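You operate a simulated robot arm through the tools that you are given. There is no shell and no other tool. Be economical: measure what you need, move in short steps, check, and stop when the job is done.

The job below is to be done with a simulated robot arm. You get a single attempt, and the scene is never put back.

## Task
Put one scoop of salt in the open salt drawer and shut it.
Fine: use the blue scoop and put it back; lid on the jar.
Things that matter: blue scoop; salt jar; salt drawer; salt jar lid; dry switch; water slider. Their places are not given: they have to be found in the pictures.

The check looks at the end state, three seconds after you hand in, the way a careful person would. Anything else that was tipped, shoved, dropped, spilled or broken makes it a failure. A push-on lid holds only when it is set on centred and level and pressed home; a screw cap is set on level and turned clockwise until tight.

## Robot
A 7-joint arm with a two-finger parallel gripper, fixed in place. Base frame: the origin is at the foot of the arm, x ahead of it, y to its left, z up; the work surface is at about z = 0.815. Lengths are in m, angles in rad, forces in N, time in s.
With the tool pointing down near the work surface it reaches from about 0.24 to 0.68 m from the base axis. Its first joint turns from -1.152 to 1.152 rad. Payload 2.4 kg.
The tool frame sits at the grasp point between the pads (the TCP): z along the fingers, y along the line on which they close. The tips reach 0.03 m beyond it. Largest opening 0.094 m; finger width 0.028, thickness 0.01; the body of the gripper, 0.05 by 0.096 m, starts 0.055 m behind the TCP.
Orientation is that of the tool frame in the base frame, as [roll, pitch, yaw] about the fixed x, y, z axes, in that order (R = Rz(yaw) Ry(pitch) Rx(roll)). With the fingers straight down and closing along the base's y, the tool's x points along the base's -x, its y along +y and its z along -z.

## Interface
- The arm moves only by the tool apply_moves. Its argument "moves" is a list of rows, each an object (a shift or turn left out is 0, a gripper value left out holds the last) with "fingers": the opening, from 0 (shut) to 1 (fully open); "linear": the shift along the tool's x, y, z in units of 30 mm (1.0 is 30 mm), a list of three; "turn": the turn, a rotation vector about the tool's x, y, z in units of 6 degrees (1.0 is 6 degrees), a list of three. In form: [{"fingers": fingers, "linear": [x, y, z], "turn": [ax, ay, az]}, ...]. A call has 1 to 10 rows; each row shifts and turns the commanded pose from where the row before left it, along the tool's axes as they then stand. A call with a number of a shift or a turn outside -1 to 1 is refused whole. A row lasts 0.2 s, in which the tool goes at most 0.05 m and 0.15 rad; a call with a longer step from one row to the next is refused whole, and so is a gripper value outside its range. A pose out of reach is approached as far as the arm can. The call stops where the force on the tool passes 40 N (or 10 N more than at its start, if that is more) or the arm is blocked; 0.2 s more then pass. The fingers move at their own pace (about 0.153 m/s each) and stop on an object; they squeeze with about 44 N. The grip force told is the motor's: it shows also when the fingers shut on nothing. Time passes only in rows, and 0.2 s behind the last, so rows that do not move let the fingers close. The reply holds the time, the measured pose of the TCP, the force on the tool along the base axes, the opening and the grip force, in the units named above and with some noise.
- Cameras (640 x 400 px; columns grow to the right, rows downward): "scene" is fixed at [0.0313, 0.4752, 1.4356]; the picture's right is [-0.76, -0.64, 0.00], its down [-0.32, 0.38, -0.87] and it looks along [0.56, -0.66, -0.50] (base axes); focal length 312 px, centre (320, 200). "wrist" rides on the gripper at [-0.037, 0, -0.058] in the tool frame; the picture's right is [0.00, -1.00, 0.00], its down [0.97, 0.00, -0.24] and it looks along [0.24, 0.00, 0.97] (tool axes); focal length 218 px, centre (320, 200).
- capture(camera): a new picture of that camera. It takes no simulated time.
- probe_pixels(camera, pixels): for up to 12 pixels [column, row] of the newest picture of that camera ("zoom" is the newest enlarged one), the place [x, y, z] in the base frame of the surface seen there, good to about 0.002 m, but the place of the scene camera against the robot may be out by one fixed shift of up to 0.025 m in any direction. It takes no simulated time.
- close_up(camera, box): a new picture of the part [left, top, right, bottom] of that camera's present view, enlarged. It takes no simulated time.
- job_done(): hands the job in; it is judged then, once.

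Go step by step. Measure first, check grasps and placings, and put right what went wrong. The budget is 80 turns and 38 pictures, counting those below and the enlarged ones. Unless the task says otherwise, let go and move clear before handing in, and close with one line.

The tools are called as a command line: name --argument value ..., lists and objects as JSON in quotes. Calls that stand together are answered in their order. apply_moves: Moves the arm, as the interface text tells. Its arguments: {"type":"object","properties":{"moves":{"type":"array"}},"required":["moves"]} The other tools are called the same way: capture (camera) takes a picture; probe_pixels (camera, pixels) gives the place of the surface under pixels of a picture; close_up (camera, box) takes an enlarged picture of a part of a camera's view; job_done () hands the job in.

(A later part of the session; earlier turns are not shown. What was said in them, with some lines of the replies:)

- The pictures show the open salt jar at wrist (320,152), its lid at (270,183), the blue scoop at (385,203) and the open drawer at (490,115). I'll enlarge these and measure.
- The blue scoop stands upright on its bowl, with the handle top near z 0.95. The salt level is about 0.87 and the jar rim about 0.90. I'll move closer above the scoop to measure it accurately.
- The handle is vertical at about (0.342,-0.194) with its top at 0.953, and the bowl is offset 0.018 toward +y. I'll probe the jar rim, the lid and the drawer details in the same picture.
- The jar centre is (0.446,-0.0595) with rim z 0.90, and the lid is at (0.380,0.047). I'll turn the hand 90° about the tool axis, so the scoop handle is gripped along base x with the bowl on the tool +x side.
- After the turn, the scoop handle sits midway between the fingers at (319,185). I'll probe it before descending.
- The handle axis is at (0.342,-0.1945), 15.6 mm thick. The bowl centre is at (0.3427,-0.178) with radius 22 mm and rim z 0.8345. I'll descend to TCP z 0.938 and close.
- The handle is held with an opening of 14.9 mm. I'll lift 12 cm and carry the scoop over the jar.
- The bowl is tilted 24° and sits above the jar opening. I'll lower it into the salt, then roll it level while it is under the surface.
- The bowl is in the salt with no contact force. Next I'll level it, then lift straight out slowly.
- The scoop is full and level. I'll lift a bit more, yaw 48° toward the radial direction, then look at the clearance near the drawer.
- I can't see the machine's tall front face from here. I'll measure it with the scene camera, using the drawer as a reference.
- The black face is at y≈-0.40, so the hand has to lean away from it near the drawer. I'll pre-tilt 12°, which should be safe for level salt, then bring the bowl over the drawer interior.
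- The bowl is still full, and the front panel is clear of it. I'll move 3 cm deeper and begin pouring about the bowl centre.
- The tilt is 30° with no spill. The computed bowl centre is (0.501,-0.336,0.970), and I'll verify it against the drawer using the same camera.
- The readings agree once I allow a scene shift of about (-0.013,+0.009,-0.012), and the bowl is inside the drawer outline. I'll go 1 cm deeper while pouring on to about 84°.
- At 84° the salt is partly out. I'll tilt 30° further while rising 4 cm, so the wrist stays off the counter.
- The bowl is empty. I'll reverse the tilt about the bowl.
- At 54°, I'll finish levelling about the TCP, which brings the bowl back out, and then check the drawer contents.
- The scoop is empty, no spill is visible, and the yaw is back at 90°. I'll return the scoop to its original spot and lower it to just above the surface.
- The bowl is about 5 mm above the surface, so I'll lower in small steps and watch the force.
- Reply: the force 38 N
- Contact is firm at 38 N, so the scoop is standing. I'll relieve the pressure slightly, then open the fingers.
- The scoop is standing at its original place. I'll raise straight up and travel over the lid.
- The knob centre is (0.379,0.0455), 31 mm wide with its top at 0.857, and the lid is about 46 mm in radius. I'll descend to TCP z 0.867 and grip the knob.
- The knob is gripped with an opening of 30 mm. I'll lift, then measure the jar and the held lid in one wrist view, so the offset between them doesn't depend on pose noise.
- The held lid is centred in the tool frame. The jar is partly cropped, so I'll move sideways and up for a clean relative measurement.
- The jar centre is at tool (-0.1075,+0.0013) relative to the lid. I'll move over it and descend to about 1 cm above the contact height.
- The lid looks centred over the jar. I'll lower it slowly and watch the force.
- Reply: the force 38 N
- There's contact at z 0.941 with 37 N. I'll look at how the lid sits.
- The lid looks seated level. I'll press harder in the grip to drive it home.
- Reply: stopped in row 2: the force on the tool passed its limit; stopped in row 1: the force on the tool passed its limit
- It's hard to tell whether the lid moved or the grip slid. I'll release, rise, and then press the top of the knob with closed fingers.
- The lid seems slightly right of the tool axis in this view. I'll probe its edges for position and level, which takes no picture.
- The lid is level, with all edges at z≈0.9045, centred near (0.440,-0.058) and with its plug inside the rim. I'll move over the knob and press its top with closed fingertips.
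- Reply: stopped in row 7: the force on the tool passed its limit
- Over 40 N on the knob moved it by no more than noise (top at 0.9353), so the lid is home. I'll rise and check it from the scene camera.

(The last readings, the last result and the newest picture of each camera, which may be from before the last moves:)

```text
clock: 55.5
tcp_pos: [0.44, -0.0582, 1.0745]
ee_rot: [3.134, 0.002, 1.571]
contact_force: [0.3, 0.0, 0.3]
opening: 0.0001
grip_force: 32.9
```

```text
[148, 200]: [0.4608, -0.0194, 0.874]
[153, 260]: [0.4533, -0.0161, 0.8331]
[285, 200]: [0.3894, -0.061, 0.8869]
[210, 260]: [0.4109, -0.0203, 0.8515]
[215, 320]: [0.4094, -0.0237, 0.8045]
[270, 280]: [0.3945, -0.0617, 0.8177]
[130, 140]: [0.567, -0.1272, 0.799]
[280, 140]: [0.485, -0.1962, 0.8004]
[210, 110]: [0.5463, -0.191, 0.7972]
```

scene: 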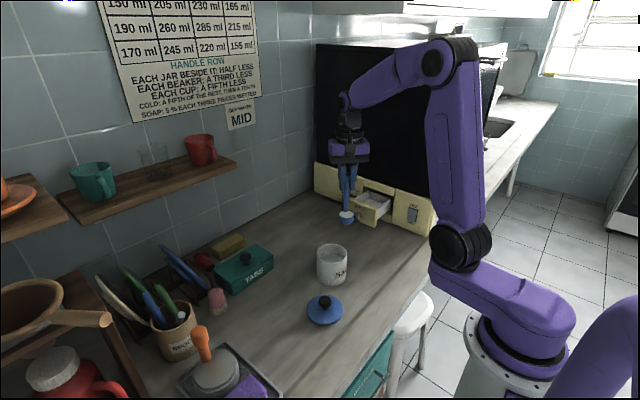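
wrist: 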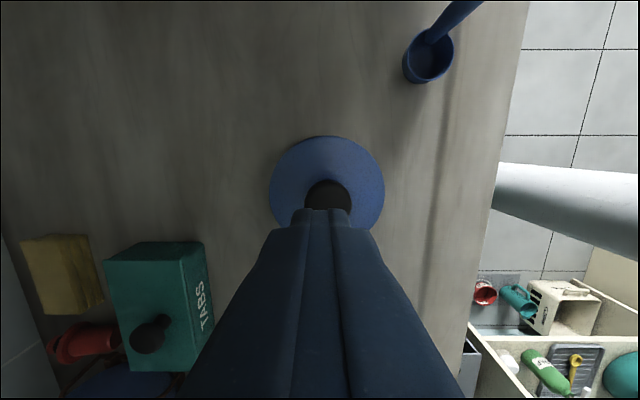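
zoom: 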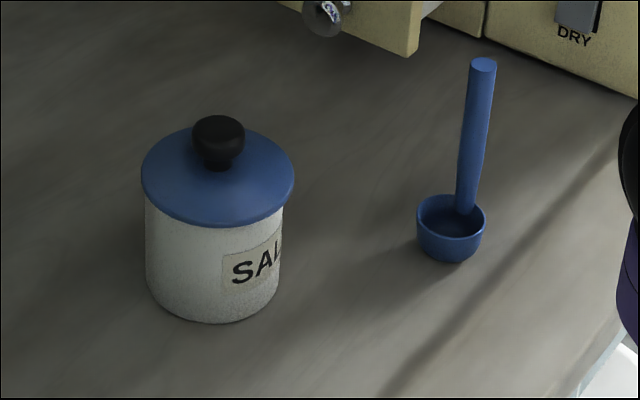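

The jar hasn't moved, but the lid appears 2–3 mm toward -x of its centre (overhang 5 px left and 12 px right in the zoom). I'll level the tool, regrip the knob gently, re-centre it and press again.

apply_moves --moves '[{"fingers": 0.6, "turn": [0.07, 0, 0]}, {"fingers": 0.6}, {"linear": [0, 0, 0.85]}, {"linear": [0, 0, 0.85]}, {"linear": [0, 0, 0.85]}, {"linear": [0, 0, 0.85]}, {"linear": [0, 0, 0.8]}, {"linear": [0, 0, 0]}]'

apply_moves --moves '[{"fingers": 0.28}, {"fingers": 0.28}, {"fingers": 0.28}, {"linear": [0, 0, 0]}]'

```text
clock: 57.3
tcp_pos: [0.4408, -0.0581, 0.9489]
ee_rot: [3.14, 0.002, 1.571]
contact_force: [1.1, -0.2, -0.1]
opening: 0.0561
grip_force: 0.1
```

```text
clock: 58.3
tcp_pos: [0.4398, -0.0585, 0.9461]
ee_rot: [3.14, 0.002, 1.569]
contact_force: [0.7, -0.1, 0.0]
opening: 0.0301
grip_force: 44.0
```

The knob is gripped with no side force. I'll nudge +x by 3 mm to see whether the lid is loose or locked.

apply_moves --moves '[{"linear": [0, 0.05, 0]}, {"linear": [0, 0.05, 0]}, {"linear": [0, 0, 0]}]'

```text
clock: 59.1
tcp_pos: [0.4443, -0.0594, 0.9476]
ee_rot: [3.138, 0.001, 1.57]
contact_force: [-0.4, -0.1, 1.2]
opening: 0.0301
grip_force: 44.0
```

There's no side resistance. I'll lift by 1 cm to test whether the lid is holding the jar, and look.

apply_moves --moves '[{"linear": [0, 0, -0.17]}, {"linear": [0, 0, -0.16]}, {"linear": [0, 0, 0]}, {"linear": [0, 0, 0]}]'

close_up --camera "scene" --box '[285, 215, 397, 285]'

```text
clock: 60.1
tcp_pos: [0.4424, -0.0585, 0.9577]
ee_rot: [3.138, 0.002, 1.571]
contact_force: [0.0, 0.0, 0.0]
opening: 0.0302
grip_force: 44.4
```

```text
5.71 times, centred on (341, 250) of scene
```

zoom: 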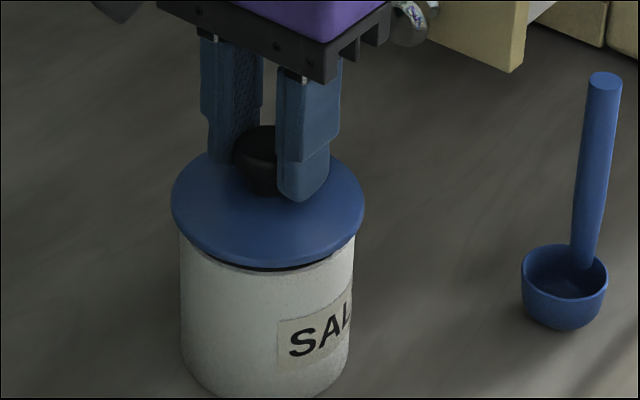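

The lid was loose and is now re-centred sideways (lid 171–366, jar 180–355). I'll shift -1.5 mm in y and +1 mm in x toward the jar centre estimate, then press down again.

apply_moves --moves '[{"linear": [-0.05, 0.03, 0]}, {"linear": [0, 0, 0.1]}, {"linear": [0, 0, 0.1]}, {"linear": [0, 0, 0.07]}, {"linear": [0, 0, 0.06]}, {"linear": [0, 0, 0]}]'

apply_moves --moves '[{"linear": [0, 0, 0.05]}, {"linear": [0, 0, 0.05]}, {"linear": [0, 0, 0.04]}, {"linear": [0, 0, 0.04]}, {"linear": [0, 0, 0.04]}, {"linear": [0, 0, 0]}]'

```text
clock: 61.5
tcp_pos: [0.4433, -0.0592, 0.9468]
ee_rot: [-3.141, 0.002, 1.571]
contact_force: [-0.2, 0.0, -1.1]
opening: 0.0298
grip_force: 43.9
```

```text
clock: 62.9
tcp_pos: [0.4432, -0.0601, 0.9406]
ee_rot: [3.137, 0.002, 1.569]
contact_force: [-7.0, -3.9, 36.3]
opening: 0.0303
grip_force: 44.3
```

There's 36 N with some side force (-7,-3.9). I'll yield 1 mm in that direction and see whether it settles.

apply_moves --moves '[{"linear": [-0.02, -0.03, 0]}, {"linear": [0, 0, 0]}]'

```text
clock: 63.5
tcp_pos: [0.4433, -0.0592, 0.9412]
ee_rot: [3.137, 0.004, 1.571]
contact_force: [2.3, 0.3, 27.7]
opening: 0.0302
grip_force: 44.3
```

The side force has gone. I'll press a little more.

apply_moves --moves '[{"linear": [0, 0, 0.04]}, {"linear": [0, 0, 0.04]}, {"linear": [0, 0, 0]}]'

```text
clock: 64.3
tcp_pos: [0.4428, -0.059, 0.9379]
ee_rot: [3.137, 0.004, 1.572]
contact_force: [3.8, 4.3, 35.9]
opening: 0.0299
grip_force: 43.7
```

Now I'll relax the force and open gently with no lift, then retreat.

apply_moves --moves '[{"linear": [0, 0, -0.04]}, {"linear": [0, 0, 0]}]'

apply_moves --moves '[{"fingers": 0.36}, {"fingers": 0.42}, {"fingers": 0.5}, {"fingers": 0.6}, {"fingers": 0.6}, {"linear": [0, 0, -0.5]}, {"linear": [0, 0, -1]}, {"linear": [0, 0, -1]}, {"linear": [0, 0, -1]}, {"fingers": 0.6}]'

capture --camera "wrist"

```text
clock: 64.9
tcp_pos: [0.4426, -0.06, 0.9393]
ee_rot: [-3.141, 0.002, 1.571]
contact_force: [5.2, 0.6, 11.8]
opening: 0.0301
grip_force: 43.6
```

```text
clock: 67.1
tcp_pos: [0.4419, -0.0586, 1.0455]
ee_rot: [-3.141, 0.001, 1.57]
contact_force: [0.2, -0.3, -0.4]
opening: 0.0564
grip_force: 0.0
```

```text
2 pictures are left
```

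wrist: 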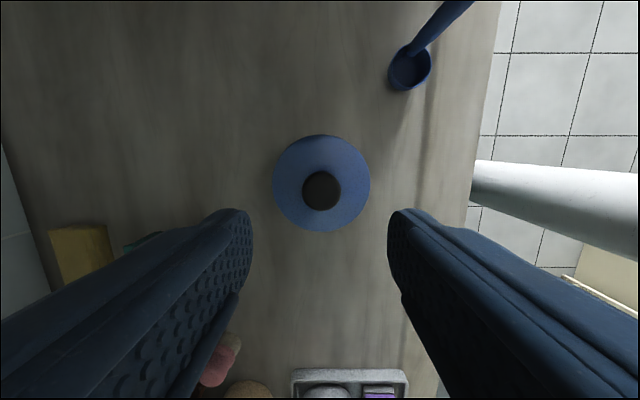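

probe_pixels --camera "wrist" --pixels '[[270, 184], [272, 184], [274, 184], [276, 184], [366, 184], [368, 184], [370, 184], [372, 184], [321, 134], [321, 136], [321, 138], [321, 229]]'

probe_pixels --camera "wrist" --pixels '[[321, 227], [321, 231], [321, 233], [321, 185], [321, 195], [310, 190], [330, 190], [302, 190], [341, 190], [290, 184], [352, 184], [321, 220]]'

```text
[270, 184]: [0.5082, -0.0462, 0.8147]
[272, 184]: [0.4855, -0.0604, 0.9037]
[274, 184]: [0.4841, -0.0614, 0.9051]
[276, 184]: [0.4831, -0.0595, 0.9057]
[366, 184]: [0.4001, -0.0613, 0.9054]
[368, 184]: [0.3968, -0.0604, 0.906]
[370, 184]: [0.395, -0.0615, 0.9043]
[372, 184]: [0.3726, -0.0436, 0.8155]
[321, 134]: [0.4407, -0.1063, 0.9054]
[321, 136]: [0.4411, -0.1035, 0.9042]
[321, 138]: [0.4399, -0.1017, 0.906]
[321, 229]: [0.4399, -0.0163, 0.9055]
```

```text
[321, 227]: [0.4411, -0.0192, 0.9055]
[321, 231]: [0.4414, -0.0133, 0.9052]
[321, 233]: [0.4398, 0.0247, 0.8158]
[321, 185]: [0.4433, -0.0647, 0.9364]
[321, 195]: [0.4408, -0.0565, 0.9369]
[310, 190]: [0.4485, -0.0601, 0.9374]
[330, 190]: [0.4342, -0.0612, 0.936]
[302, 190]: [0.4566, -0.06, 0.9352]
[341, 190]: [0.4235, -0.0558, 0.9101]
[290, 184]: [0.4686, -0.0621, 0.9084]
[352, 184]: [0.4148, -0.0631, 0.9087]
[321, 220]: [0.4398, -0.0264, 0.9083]
```

The lid centre is (0.4405,-0.0598), level within 1 mm on all four sides. I'll press the knob top squarely with closed fingers once more.

apply_moves --moves '[{"fingers": 0, "linear": [-0.04, -0.03, 0]}, {"fingers": 0}, {"linear": [0, 0, 0.8]}, {"linear": [0, 0, 0.8]}, {"linear": [0, 0, 0.7]}, {"linear": [0, 0, 0.08]}, {"linear": [0, 0, 0.08]}, {"linear": [0, 0, 0.05]}, {"linear": [0, 0, 0.05]}, {"linear": [0, 0, 0.05]}]'

```text
clock: 69.3
tcp_pos: [0.443, -0.0613, 0.966]
ee_rot: [3.141, 0.001, 1.572]
contact_force: [-0.1, 0.0, 0.0]
opening: 0.0
grip_force: 32.8
```

apply_moves --moves '[{"linear": [0, 0, 0.05]}, {"linear": [0, 0, 0.04]}, {"linear": [0, 0, 0.04]}, {"linear": [0, 0, 0.04]}, {"linear": [0, 0, 0.04]}]'

```text
clock: 70.0
tcp_pos: [0.4423, -0.0612, 0.9664]
ee_rot: [3.139, 0.005, 1.572]
contact_force: [-4.2, 0.3, 11.6]
opening: 0.0002
grip_force: 32.9
stopped in row 3: the force on the tool passed its limit (the readings are from after the stop); the commanded pose is now the measured one
```

The lid is firmly bottomed (knob top 0.936). Next is the drawer: I'll rise, shift toward it, and tilt the closed fingers 48° so they point at the drawer front without the hand meeting the black face.

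apply_moves --moves '[{"linear": [0, 0, -0.9]}, {"linear": [0, 0, -0.9]}, {"linear": [0, 0, -0.9]}, {"linear": [0, 0, -0.9]}, {"linear": [0, 0, -0.9]}, {"linear": [-1, 0.42, 0]}, {"linear": [-1, 0.42, 0]}, {"linear": [-1, 0.42, 0]}]'

apply_moves --moves '[{"turn": [0, -1, 0]}, {"turn": [0, -1, 0]}, {"turn": [0, -1, 0]}, {"turn": [0, -1, 0]}, {"turn": [0, -1, 0]}, {"turn": [0, -1, 0]}, {"turn": [0, -1, 0]}, {"turn": [0, -1, 0]}, {"linear": [0, 0, 0]}]'

```text
clock: 71.8
tcp_pos: [0.4801, -0.1515, 1.102]
ee_rot: [3.139, 0.001, 1.572]
contact_force: [-0.1, 0.4, 0.3]
opening: 0.0
grip_force: 32.4
```

```text
clock: 73.8
tcp_pos: [0.4805, -0.1507, 1.1001]
ee_rot: [3.136, 0.842, 1.567]
contact_force: [-1.2, 0.7, 0.3]
opening: 0.0
grip_force: 33.3
```

The tilt is 48°. I'll descend to just in front of the panel, left of the knob (x 0.475, z 0.915).

apply_moves --moves '[{"linear": [0.429, -0.026, 0.841]}, {"linear": [0.429, -0.026, 0.841]}, {"linear": [0.429, -0.026, 0.841]}, {"linear": [0.429, -0.026, 0.841]}, {"linear": [0.429, -0.026, 0.841]}, {"linear": [0.429, -0.026, 0.841]}, {"linear": [0.429, -0.026, 0.841]}, {"linear": [0, 0, 0]}]'

```text
clock: 75.6
tcp_pos: [0.476, -0.2201, 0.9154]
ee_rot: [3.136, 0.839, 1.567]
contact_force: [0.0, -0.5, -1.1]
opening: 0.0001
grip_force: 32.7
```

It's in position. I'll push along -y.

apply_moves --moves '[{"linear": [-0.268, 0, 0.297]}, {"linear": [-0.268, 0, 0.297]}, {"linear": [-0.268, 0, 0.297]}, {"linear": [-0.268, 0, 0.297]}, {"linear": [-0.268, 0, 0.297]}, {"linear": [-0.268, 0, 0.297]}, {"linear": [-0.268, 0, 0.297]}, {"linear": [-0.268, 0, 0.297]}]'

```text
clock: 77.4
tcp_pos: [0.4747, -0.3199, 0.9169]
ee_rot: [3.137, 0.84, 1.57]
contact_force: [0.5, 1.3, 0.7]
opening: 0.0
grip_force: 33.3
```

apply_moves --moves '[{"linear": [-0.18, 0, 0.2]}, {"linear": [-0.18, 0, 0.2]}, {"linear": [-0.18, 0, 0.2]}, {"linear": [-0.18, 0, 0.2]}, {"linear": [-0.09, 0, 0.1]}, {"linear": [-0.09, 0, 0.1]}, {"linear": [-0.09, 0, 0.1]}, {"linear": [-0.09, 0, 0.1]}]'

```text
clock: 78.7
tcp_pos: [0.4769, -0.3469, 0.9151]
ee_rot: [-3.139, 0.834, 1.579]
contact_force: [-1.0, 7.4, 2.5]
opening: 0.0
grip_force: 32.7
stopped in row 6: the force on the tool passed its limit (the readings are from after the stop); the commanded pose is now the measured one
```

It stopped firmly with the panel face at y≈-0.379, probably closed. I'll back off and look at the whole scene.

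apply_moves --moves '[{"linear": [-0.09, 0, 0.1]}, {"linear": [-0.09, 0, 0.1]}, {"linear": [0, 0, 0]}]'

apply_moves --moves '[{"linear": [0.268, 0, -0.297]}, {"linear": [0.268, 0, -0.297]}, {"linear": [0.268, 0, -0.297]}, {"linear": [0.2, 0, -0.9]}, {"linear": [0, 0, -1]}, {"linear": [0, 0, -1]}, {"linear": [-0.7, 0, -0.7]}, {"linear": [-0.7, 0, -0.7]}, {"linear": [-0.7, 0, -0.7]}, {"linear": [-0.7, 0, -0.7]}]'

close_up --camera "scene" --box '[285, 150, 465, 290]'

```text
clock: 79.2
tcp_pos: [0.4785, -0.3461, 0.9141]
ee_rot: [-3.138, 0.83, 1.585]
contact_force: [-7.4, 10.1, 7.8]
opening: 0.0
grip_force: 32.7
stopped in row 2: the force on the tool passed its limit (the readings are from after the stop); the commanded pose is now the measured one
```

```text
clock: 81.5
tcp_pos: [0.4781, -0.24, 1.0859]
ee_rot: [-3.137, 0.83, 1.587]
contact_force: [-0.1, 0.0, -0.3]
opening: 0.0
grip_force: 33.1
```

```text
2.86 times, centred on (375, 220) of scene
```

zoom: 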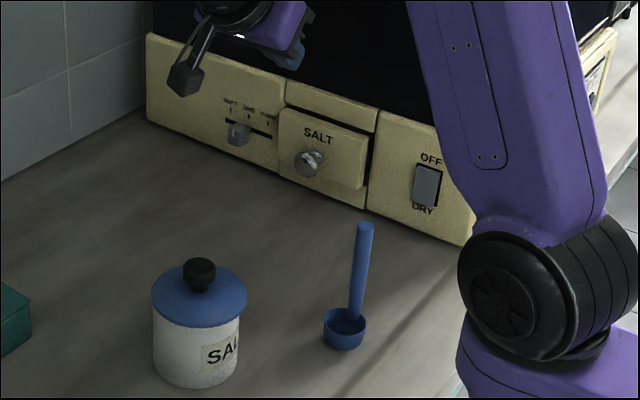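

The drawer front is nearly flush, but a dark strip shows at its right edge (368,160). I'll probe the depths.

probe_pixels --camera "zoom" --pixels '[[345, 160], [290, 125], [355, 175], [300, 92], [340, 110], [385, 130], [385, 190], [368, 160], [260, 110], [310, 185], [350, 195], [365, 140]]'

```text
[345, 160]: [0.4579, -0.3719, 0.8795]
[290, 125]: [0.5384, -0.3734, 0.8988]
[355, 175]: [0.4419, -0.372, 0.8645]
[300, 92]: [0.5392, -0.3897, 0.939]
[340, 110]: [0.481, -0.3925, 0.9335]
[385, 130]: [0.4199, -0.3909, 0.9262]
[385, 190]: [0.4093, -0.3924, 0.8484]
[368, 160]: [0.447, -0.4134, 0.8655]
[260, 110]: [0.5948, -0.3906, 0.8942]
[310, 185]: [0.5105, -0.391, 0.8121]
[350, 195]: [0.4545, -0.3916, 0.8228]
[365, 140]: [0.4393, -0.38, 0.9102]
```

The panel front stands 19 mm proud of the fascia, which matches the panel thickness, so it looks like an overlay front that is shut. To rule out jamming, I'll push once more on the other side of the knob.

apply_moves --moves '[{"linear": [0.408, 0.257, 0.76]}, {"linear": [0.408, 0.257, 0.76]}, {"linear": [0.408, 0.257, 0.76]}, {"linear": [0.408, 0.257, 0.76]}, {"linear": [0.408, 0.257, 0.76]}, {"linear": [0.408, 0.257, 0.76]}, {"linear": [0.408, 0.257, 0.76]}, {"linear": [0, 0, 0]}]'

apply_moves --moves '[{"linear": [-0.225, 0, 0.246]}, {"linear": [-0.225, 0, 0.246]}, {"linear": [-0.225, 0, 0.246]}, {"linear": [-0.225, 0, 0.246]}, {"linear": [-0.1, 0, 0.11]}, {"linear": [-0.1, 0, 0.11]}, {"linear": [-0.1, 0, 0.11]}]'

```text
clock: 83.2
tcp_pos: [0.5318, -0.2988, 0.9155]
ee_rot: [-3.137, 0.828, 1.585]
contact_force: [-0.1, -0.5, 1.0]
opening: 0.0
grip_force: 32.9
```

```text
clock: 84.8
tcp_pos: [0.5333, -0.3472, 0.9146]
ee_rot: [-3.134, 0.825, 1.59]
contact_force: [-8.2, 21.4, 4.1]
opening: 0.0
grip_force: 33.5
```

It's the same hard stop at TCP y -0.347, so the drawer is shut. I'll back away, rise clear and take the last picture.

apply_moves --moves '[{"linear": [0.225, 0, -0.246]}, {"linear": [0.225, 0, -0.246]}, {"linear": [0.225, 0, -0.246]}, {"linear": [0.2, 0, -0.9]}, {"linear": [0, 0, -1]}, {"linear": [0, 0, -1]}, {"linear": [-0.7, 0, -0.7]}, {"linear": [-0.7, 0, -0.7]}, {"linear": [-0.7, 0, -0.7]}, {"linear": [-0.7, 0, -0.7]}]'

close_up --camera "scene" --box '[285, 170, 445, 290]'

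probe_pixels --camera "zoom" --pixels '[[280, 105], [330, 150], [305, 60], [400, 120], [400, 180], [180, 285], [180, 225], [130, 270], [230, 280]]'

```text
clock: 87.0
tcp_pos: [0.5317, -0.2457, 1.0866]
ee_rot: [-3.138, 0.829, 1.586]
contact_force: [0.5, 0.0, 0.8]
opening: 0.0
grip_force: 33.3
```

```text
3.33 times, centred on (365, 230) of scene
```

zoom: 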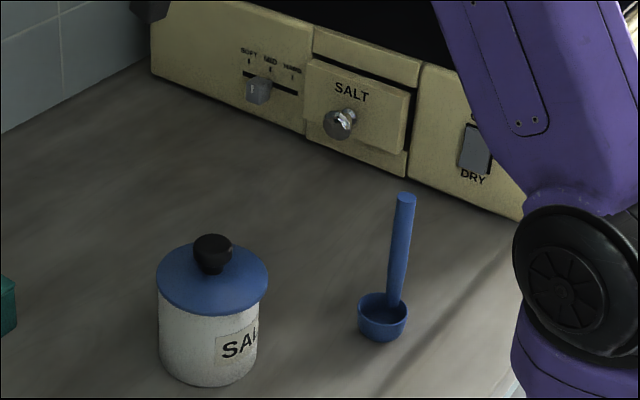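

```text
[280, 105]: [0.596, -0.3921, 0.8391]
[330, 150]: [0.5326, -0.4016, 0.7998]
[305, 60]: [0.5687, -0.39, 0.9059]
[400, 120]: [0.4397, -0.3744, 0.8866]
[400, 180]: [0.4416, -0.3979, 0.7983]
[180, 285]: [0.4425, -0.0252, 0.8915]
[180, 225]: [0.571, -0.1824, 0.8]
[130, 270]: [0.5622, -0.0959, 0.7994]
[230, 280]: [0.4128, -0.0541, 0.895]
```

The drawer, scoop and switches look right. The lid, though, may be about 2–3 mm off centre (overhang 2 px left, 9 px right). I have no pictures left, so I'll bring the hand upright and use a grip-and-lift force test to check whether the lid holds.

apply_moves --moves '[{"turn": [0, 1, 0]}, {"turn": [0, 1, 0]}, {"turn": [0, 1, 0]}, {"turn": [0, 1, 0]}, {"turn": [0, 1, 0]}, {"turn": [0, 1, 0]}, {"turn": [0, 1, 0]}, {"turn": [0, 0.91, 0]}, {"turn": [0, 0, 0.15]}, {"linear": [0, 0, 0]}]'

```text
clock: 89.2
tcp_pos: [0.5314, -0.2473, 1.0883]
ee_rot: [-3.138, 0.0, 1.567]
contact_force: [0.2, 0.6, -0.2]
opening: 0.0001
grip_force: 33.0
```

apply_moves --moves '[{"fingers": 0.6, "linear": [0.895, -0.433, 0]}, {"linear": [0.895, -0.433, 0]}, {"linear": [0.895, -0.433, 0]}, {"linear": [0.895, -0.433, 0]}, {"linear": [0.895, -0.433, 0]}, {"linear": [0.895, -0.433, 0]}, {"linear": [0.895, -0.433, 0]}, {"linear": [0, 0, 0]}, {"linear": [0, 0, 0]}]'

```text
clock: 91.2
tcp_pos: [0.4426, -0.0582, 1.0899]
ee_rot: [-3.139, 0.0, 1.567]
contact_force: [-0.1, 0.3, -0.1]
opening: 0.0566
grip_force: 0.0
```

apply_moves --moves '[{"linear": [0, 0, 0.95]}, {"linear": [0, 0, 0.95]}, {"linear": [0, 0, 0.95]}, {"linear": [0, 0, 0.95]}, {"linear": [0, 0, 0.93]}, {"linear": [0, 0, 0]}, {"linear": [0, 0, 0]}]'

apply_moves --moves '[{"fingers": 0.28}, {"fingers": 0.28}, {"fingers": 0.28}, {"linear": [0, 0, 0]}]'

```text
clock: 92.8
tcp_pos: [0.4396, -0.0604, 0.9464]
ee_rot: [-3.139, 0.001, 1.566]
contact_force: [0.1, -0.3, 0.9]
opening: 0.0565
grip_force: 0.3
```

```text
clock: 93.8
tcp_pos: [0.441, -0.0594, 0.9456]
ee_rot: [-3.137, 0.001, 1.57]
contact_force: [-0.2, 0.3, 0.2]
opening: 0.03
grip_force: 44.0
```

The knob is gripped. I'll lift a very small amount (3 mm) and read the force.

apply_moves --moves '[{"linear": [0, 0, -0.05]}, {"linear": [0, 0, -0.05]}, {"linear": [0, 0, 0]}]'

```text
clock: 94.7
tcp_pos: [0.44, -0.0597, 0.9502]
ee_rot: [-3.141, 0.0, 1.566]
contact_force: [0.6, -0.3, -0.3]
opening: 0.0302
grip_force: 43.8
```

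No jar weight shows, so the lid isn't latched. I'll lift it clear of the plug, shift +4 mm in x to the measured jar centre, and lower again.

apply_moves --moves '[{"linear": [0, 0, -0.2]}, {"linear": [0, 0, -0.1]}, {"linear": [0, 0.065, 0]}, {"linear": [0, 0.065, 0]}, {"linear": [0, 0, 0]}, {"linear": [0, 0, 0.1]}, {"linear": [0, 0, 0.1]}, {"linear": [0, 0, 0.08]}, {"linear": [0, 0, 0]}]'

```text
clock: 96.7
tcp_pos: [0.4456, -0.0606, 0.948]
ee_rot: [-3.138, 0.0, 1.569]
contact_force: [-0.5, 0.1, -0.1]
opening: 0.0303
grip_force: 44.0
```

apply_moves --moves '[{"linear": [0, 0, 0.05]}, {"linear": [0, 0, 0.04]}, {"linear": [0, 0, 0.04]}, {"linear": [0, 0, 0]}]'

```text
clock: 97.7
tcp_pos: [0.4453, -0.0594, 0.9458]
ee_rot: [-3.14, 0.002, 1.567]
contact_force: [-1.9, 1.7, 12.0]
opening: 0.0303
grip_force: 44.1
```

There's contact now at 12 N with small side force. I'll press further.

apply_moves --moves '[{"linear": [0, 0, 0.03]}, {"linear": [0, 0, 0.03]}, {"linear": [0, 0, 0]}]'

```text
clock: 98.5
tcp_pos: [0.4454, -0.059, 0.9447]
ee_rot: [3.139, 0.002, 1.567]
contact_force: [-3.2, 5.1, 36.3]
opening: 0.0303
grip_force: 44.0
```

apply_moves --moves '[{"linear": [0, 0, 0.03]}, {"linear": [0, 0, 0.03]}, {"linear": [0, 0, 0.03]}, {"linear": [0, 0, 0]}]'

```text
clock: 99.5
tcp_pos: [0.4456, -0.0603, 0.9427]
ee_rot: [-3.141, 0.002, 1.568]
contact_force: [1.0, 4.9, 35.6]
opening: 0.0302
grip_force: 43.9
```

It yields at a constant 36 N, which is either grip slip or plug friction. I'll test with a 7 mm lift.

apply_moves --moves '[{"linear": [0, 0, -0.12]}, {"linear": [0, 0, -0.06]}, {"linear": [0, 0, -0.06]}, {"linear": [0, 0, 0]}, {"linear": [0, 0, 0]}]'

```text
clock: 100.7
tcp_pos: [0.4454, -0.0594, 0.9479]
ee_rot: [-3.138, 0.0, 1.566]
contact_force: [0.7, -0.2, -1.0]
opening: 0.0301
grip_force: 43.9
```

It's still loose. The grip slips before the press is hard enough, so I'll seat it centred, release softly, and then press the knob top with more than 40 N.

apply_moves --moves '[{"linear": [0, 0, 0.08]}, {"linear": [0, 0, 0.04]}, {"linear": [0, 0, 0.03]}, {"linear": [0, 0, 0]}]'

```text
clock: 101.7
tcp_pos: [0.4459, -0.0587, 0.945]
ee_rot: [-3.139, 0.0, 1.566]
contact_force: [-0.7, -0.8, 0.1]
opening: 0.0301
grip_force: 43.6
```

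apply_moves --moves '[{"linear": [0, 0, 0.03]}, {"linear": [0, 0, 0.03]}, {"linear": [0, 0, 0]}]'

```text
clock: 102.5
tcp_pos: [0.4448, -0.0584, 0.9433]
ee_rot: [-3.139, 0.0, 1.568]
contact_force: [-0.1, -0.9, -0.4]
opening: 0.03
grip_force: 43.6
```

apply_moves --moves '[{"linear": [0, 0, 0.03]}, {"linear": [0, 0, 0.02]}, {"linear": [0, 0, 0]}]'

```text
clock: 103.2
tcp_pos: [0.4445, -0.0578, 0.9428]
ee_rot: [3.141, 0.003, 1.568]
contact_force: [-4.4, 3.3, 34.2]
opening: 0.03
grip_force: 44.3
```

It's seated at 34 N. I'll relax about 1 mm, open slowly and retract.

apply_moves --moves '[{"linear": [0, 0, -0.035]}, {"linear": [0, 0, 0]}, {"fingers": 0.34}, {"fingers": 0.38}, {"fingers": 0.45}, {"fingers": 0.6}, {"fingers": 0.6}, {"linear": [0, 0, -0.6]}, {"linear": [0, 0, -0.9]}, {"fingers": 0.6}]'

apply_moves --moves '[{"fingers": 0}, {"fingers": 0}, {"fingers": 0}, {"linear": [0, 0, 0.5]}, {"linear": [0, 0, 0.05]}, {"linear": [0, 0, 0.05]}, {"linear": [0, 0, 0.05]}, {"linear": [0, 0, 0.05]}, {"linear": [0, 0, 0]}]'

```text
clock: 105.5
tcp_pos: [0.4443, -0.0598, 0.9862]
ee_rot: [-3.139, -0.001, 1.567]
contact_force: [-0.2, 0.0, 0.1]
opening: 0.0566
grip_force: 0.1
```

```text
clock: 107.5
tcp_pos: [0.445, -0.0585, 0.9658]
ee_rot: [-3.139, 0.002, 1.567]
contact_force: [-1.1, 1.5, 6.4]
opening: 0.0
grip_force: 33.5
```

There's light contact on the knob top (6 N at 0.9658). I'll press firmly in fine steps.

apply_moves --moves '[{"linear": [0, 0, 0.03]}, {"linear": [0, 0, 0.02]}, {"linear": [0, 0, 0]}]'

apply_moves --moves '[{"linear": [0, 0, 0.025]}, {"linear": [0, 0, 0.025]}, {"linear": [0, 0, 0.025]}, {"linear": [0, 0, 0]}]'

```text
clock: 108.2
tcp_pos: [0.4448, -0.0587, 0.9644]
ee_rot: [3.142, 0.003, 1.568]
contact_force: [-7.5, 3.1, 39.7]
opening: 0.0001
grip_force: 33.1
```

```text
clock: 108.6
tcp_pos: [0.4463, -0.0601, 0.9661]
ee_rot: [3.14, 0.002, 1.569]
contact_force: [-3.8, 0.8, 12.9]
opening: 0.0
grip_force: 33.7
stopped in row 1: the force on the tool passed its limit (the readings are from after the stop); the commanded pose is now the measured one
```

The lid is pressed home and centred, with the knob top unchanged at about 0.935. I'll move clear and hand in.

apply_moves --moves '[{"linear": [0, 0, -0.5]}, {"linear": [0, 0, -1]}, {"linear": [0, 0, -1]}, {"linear": [0, 0, -1]}, {"linear": [0, 0, -1]}, {"linear": [0, 0, -1]}, {"linear": [0, 0, 0]}]'

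```text
clock: 110.2
tcp_pos: [0.4459, -0.0599, 1.1313]
ee_rot: [3.141, 0.001, 1.566]
contact_force: [-0.4, 0.4, 0.2]
opening: 0.0
grip_force: 33.4
```

The hand is clear of everything, with the TCP at z 1.13 and no contact force. I'm handing in now.

job_done

```text
The job is handed in.
```

I poured one scoop of salt into the drawer, pushed it shut to its stop and stood the blue scoop back in its place. The lid is on the jar, re-centred and pressed hard, but I can't confirm it holds: it came off freely in earlier lift tests, and I had no pictures left to check the last pressing.
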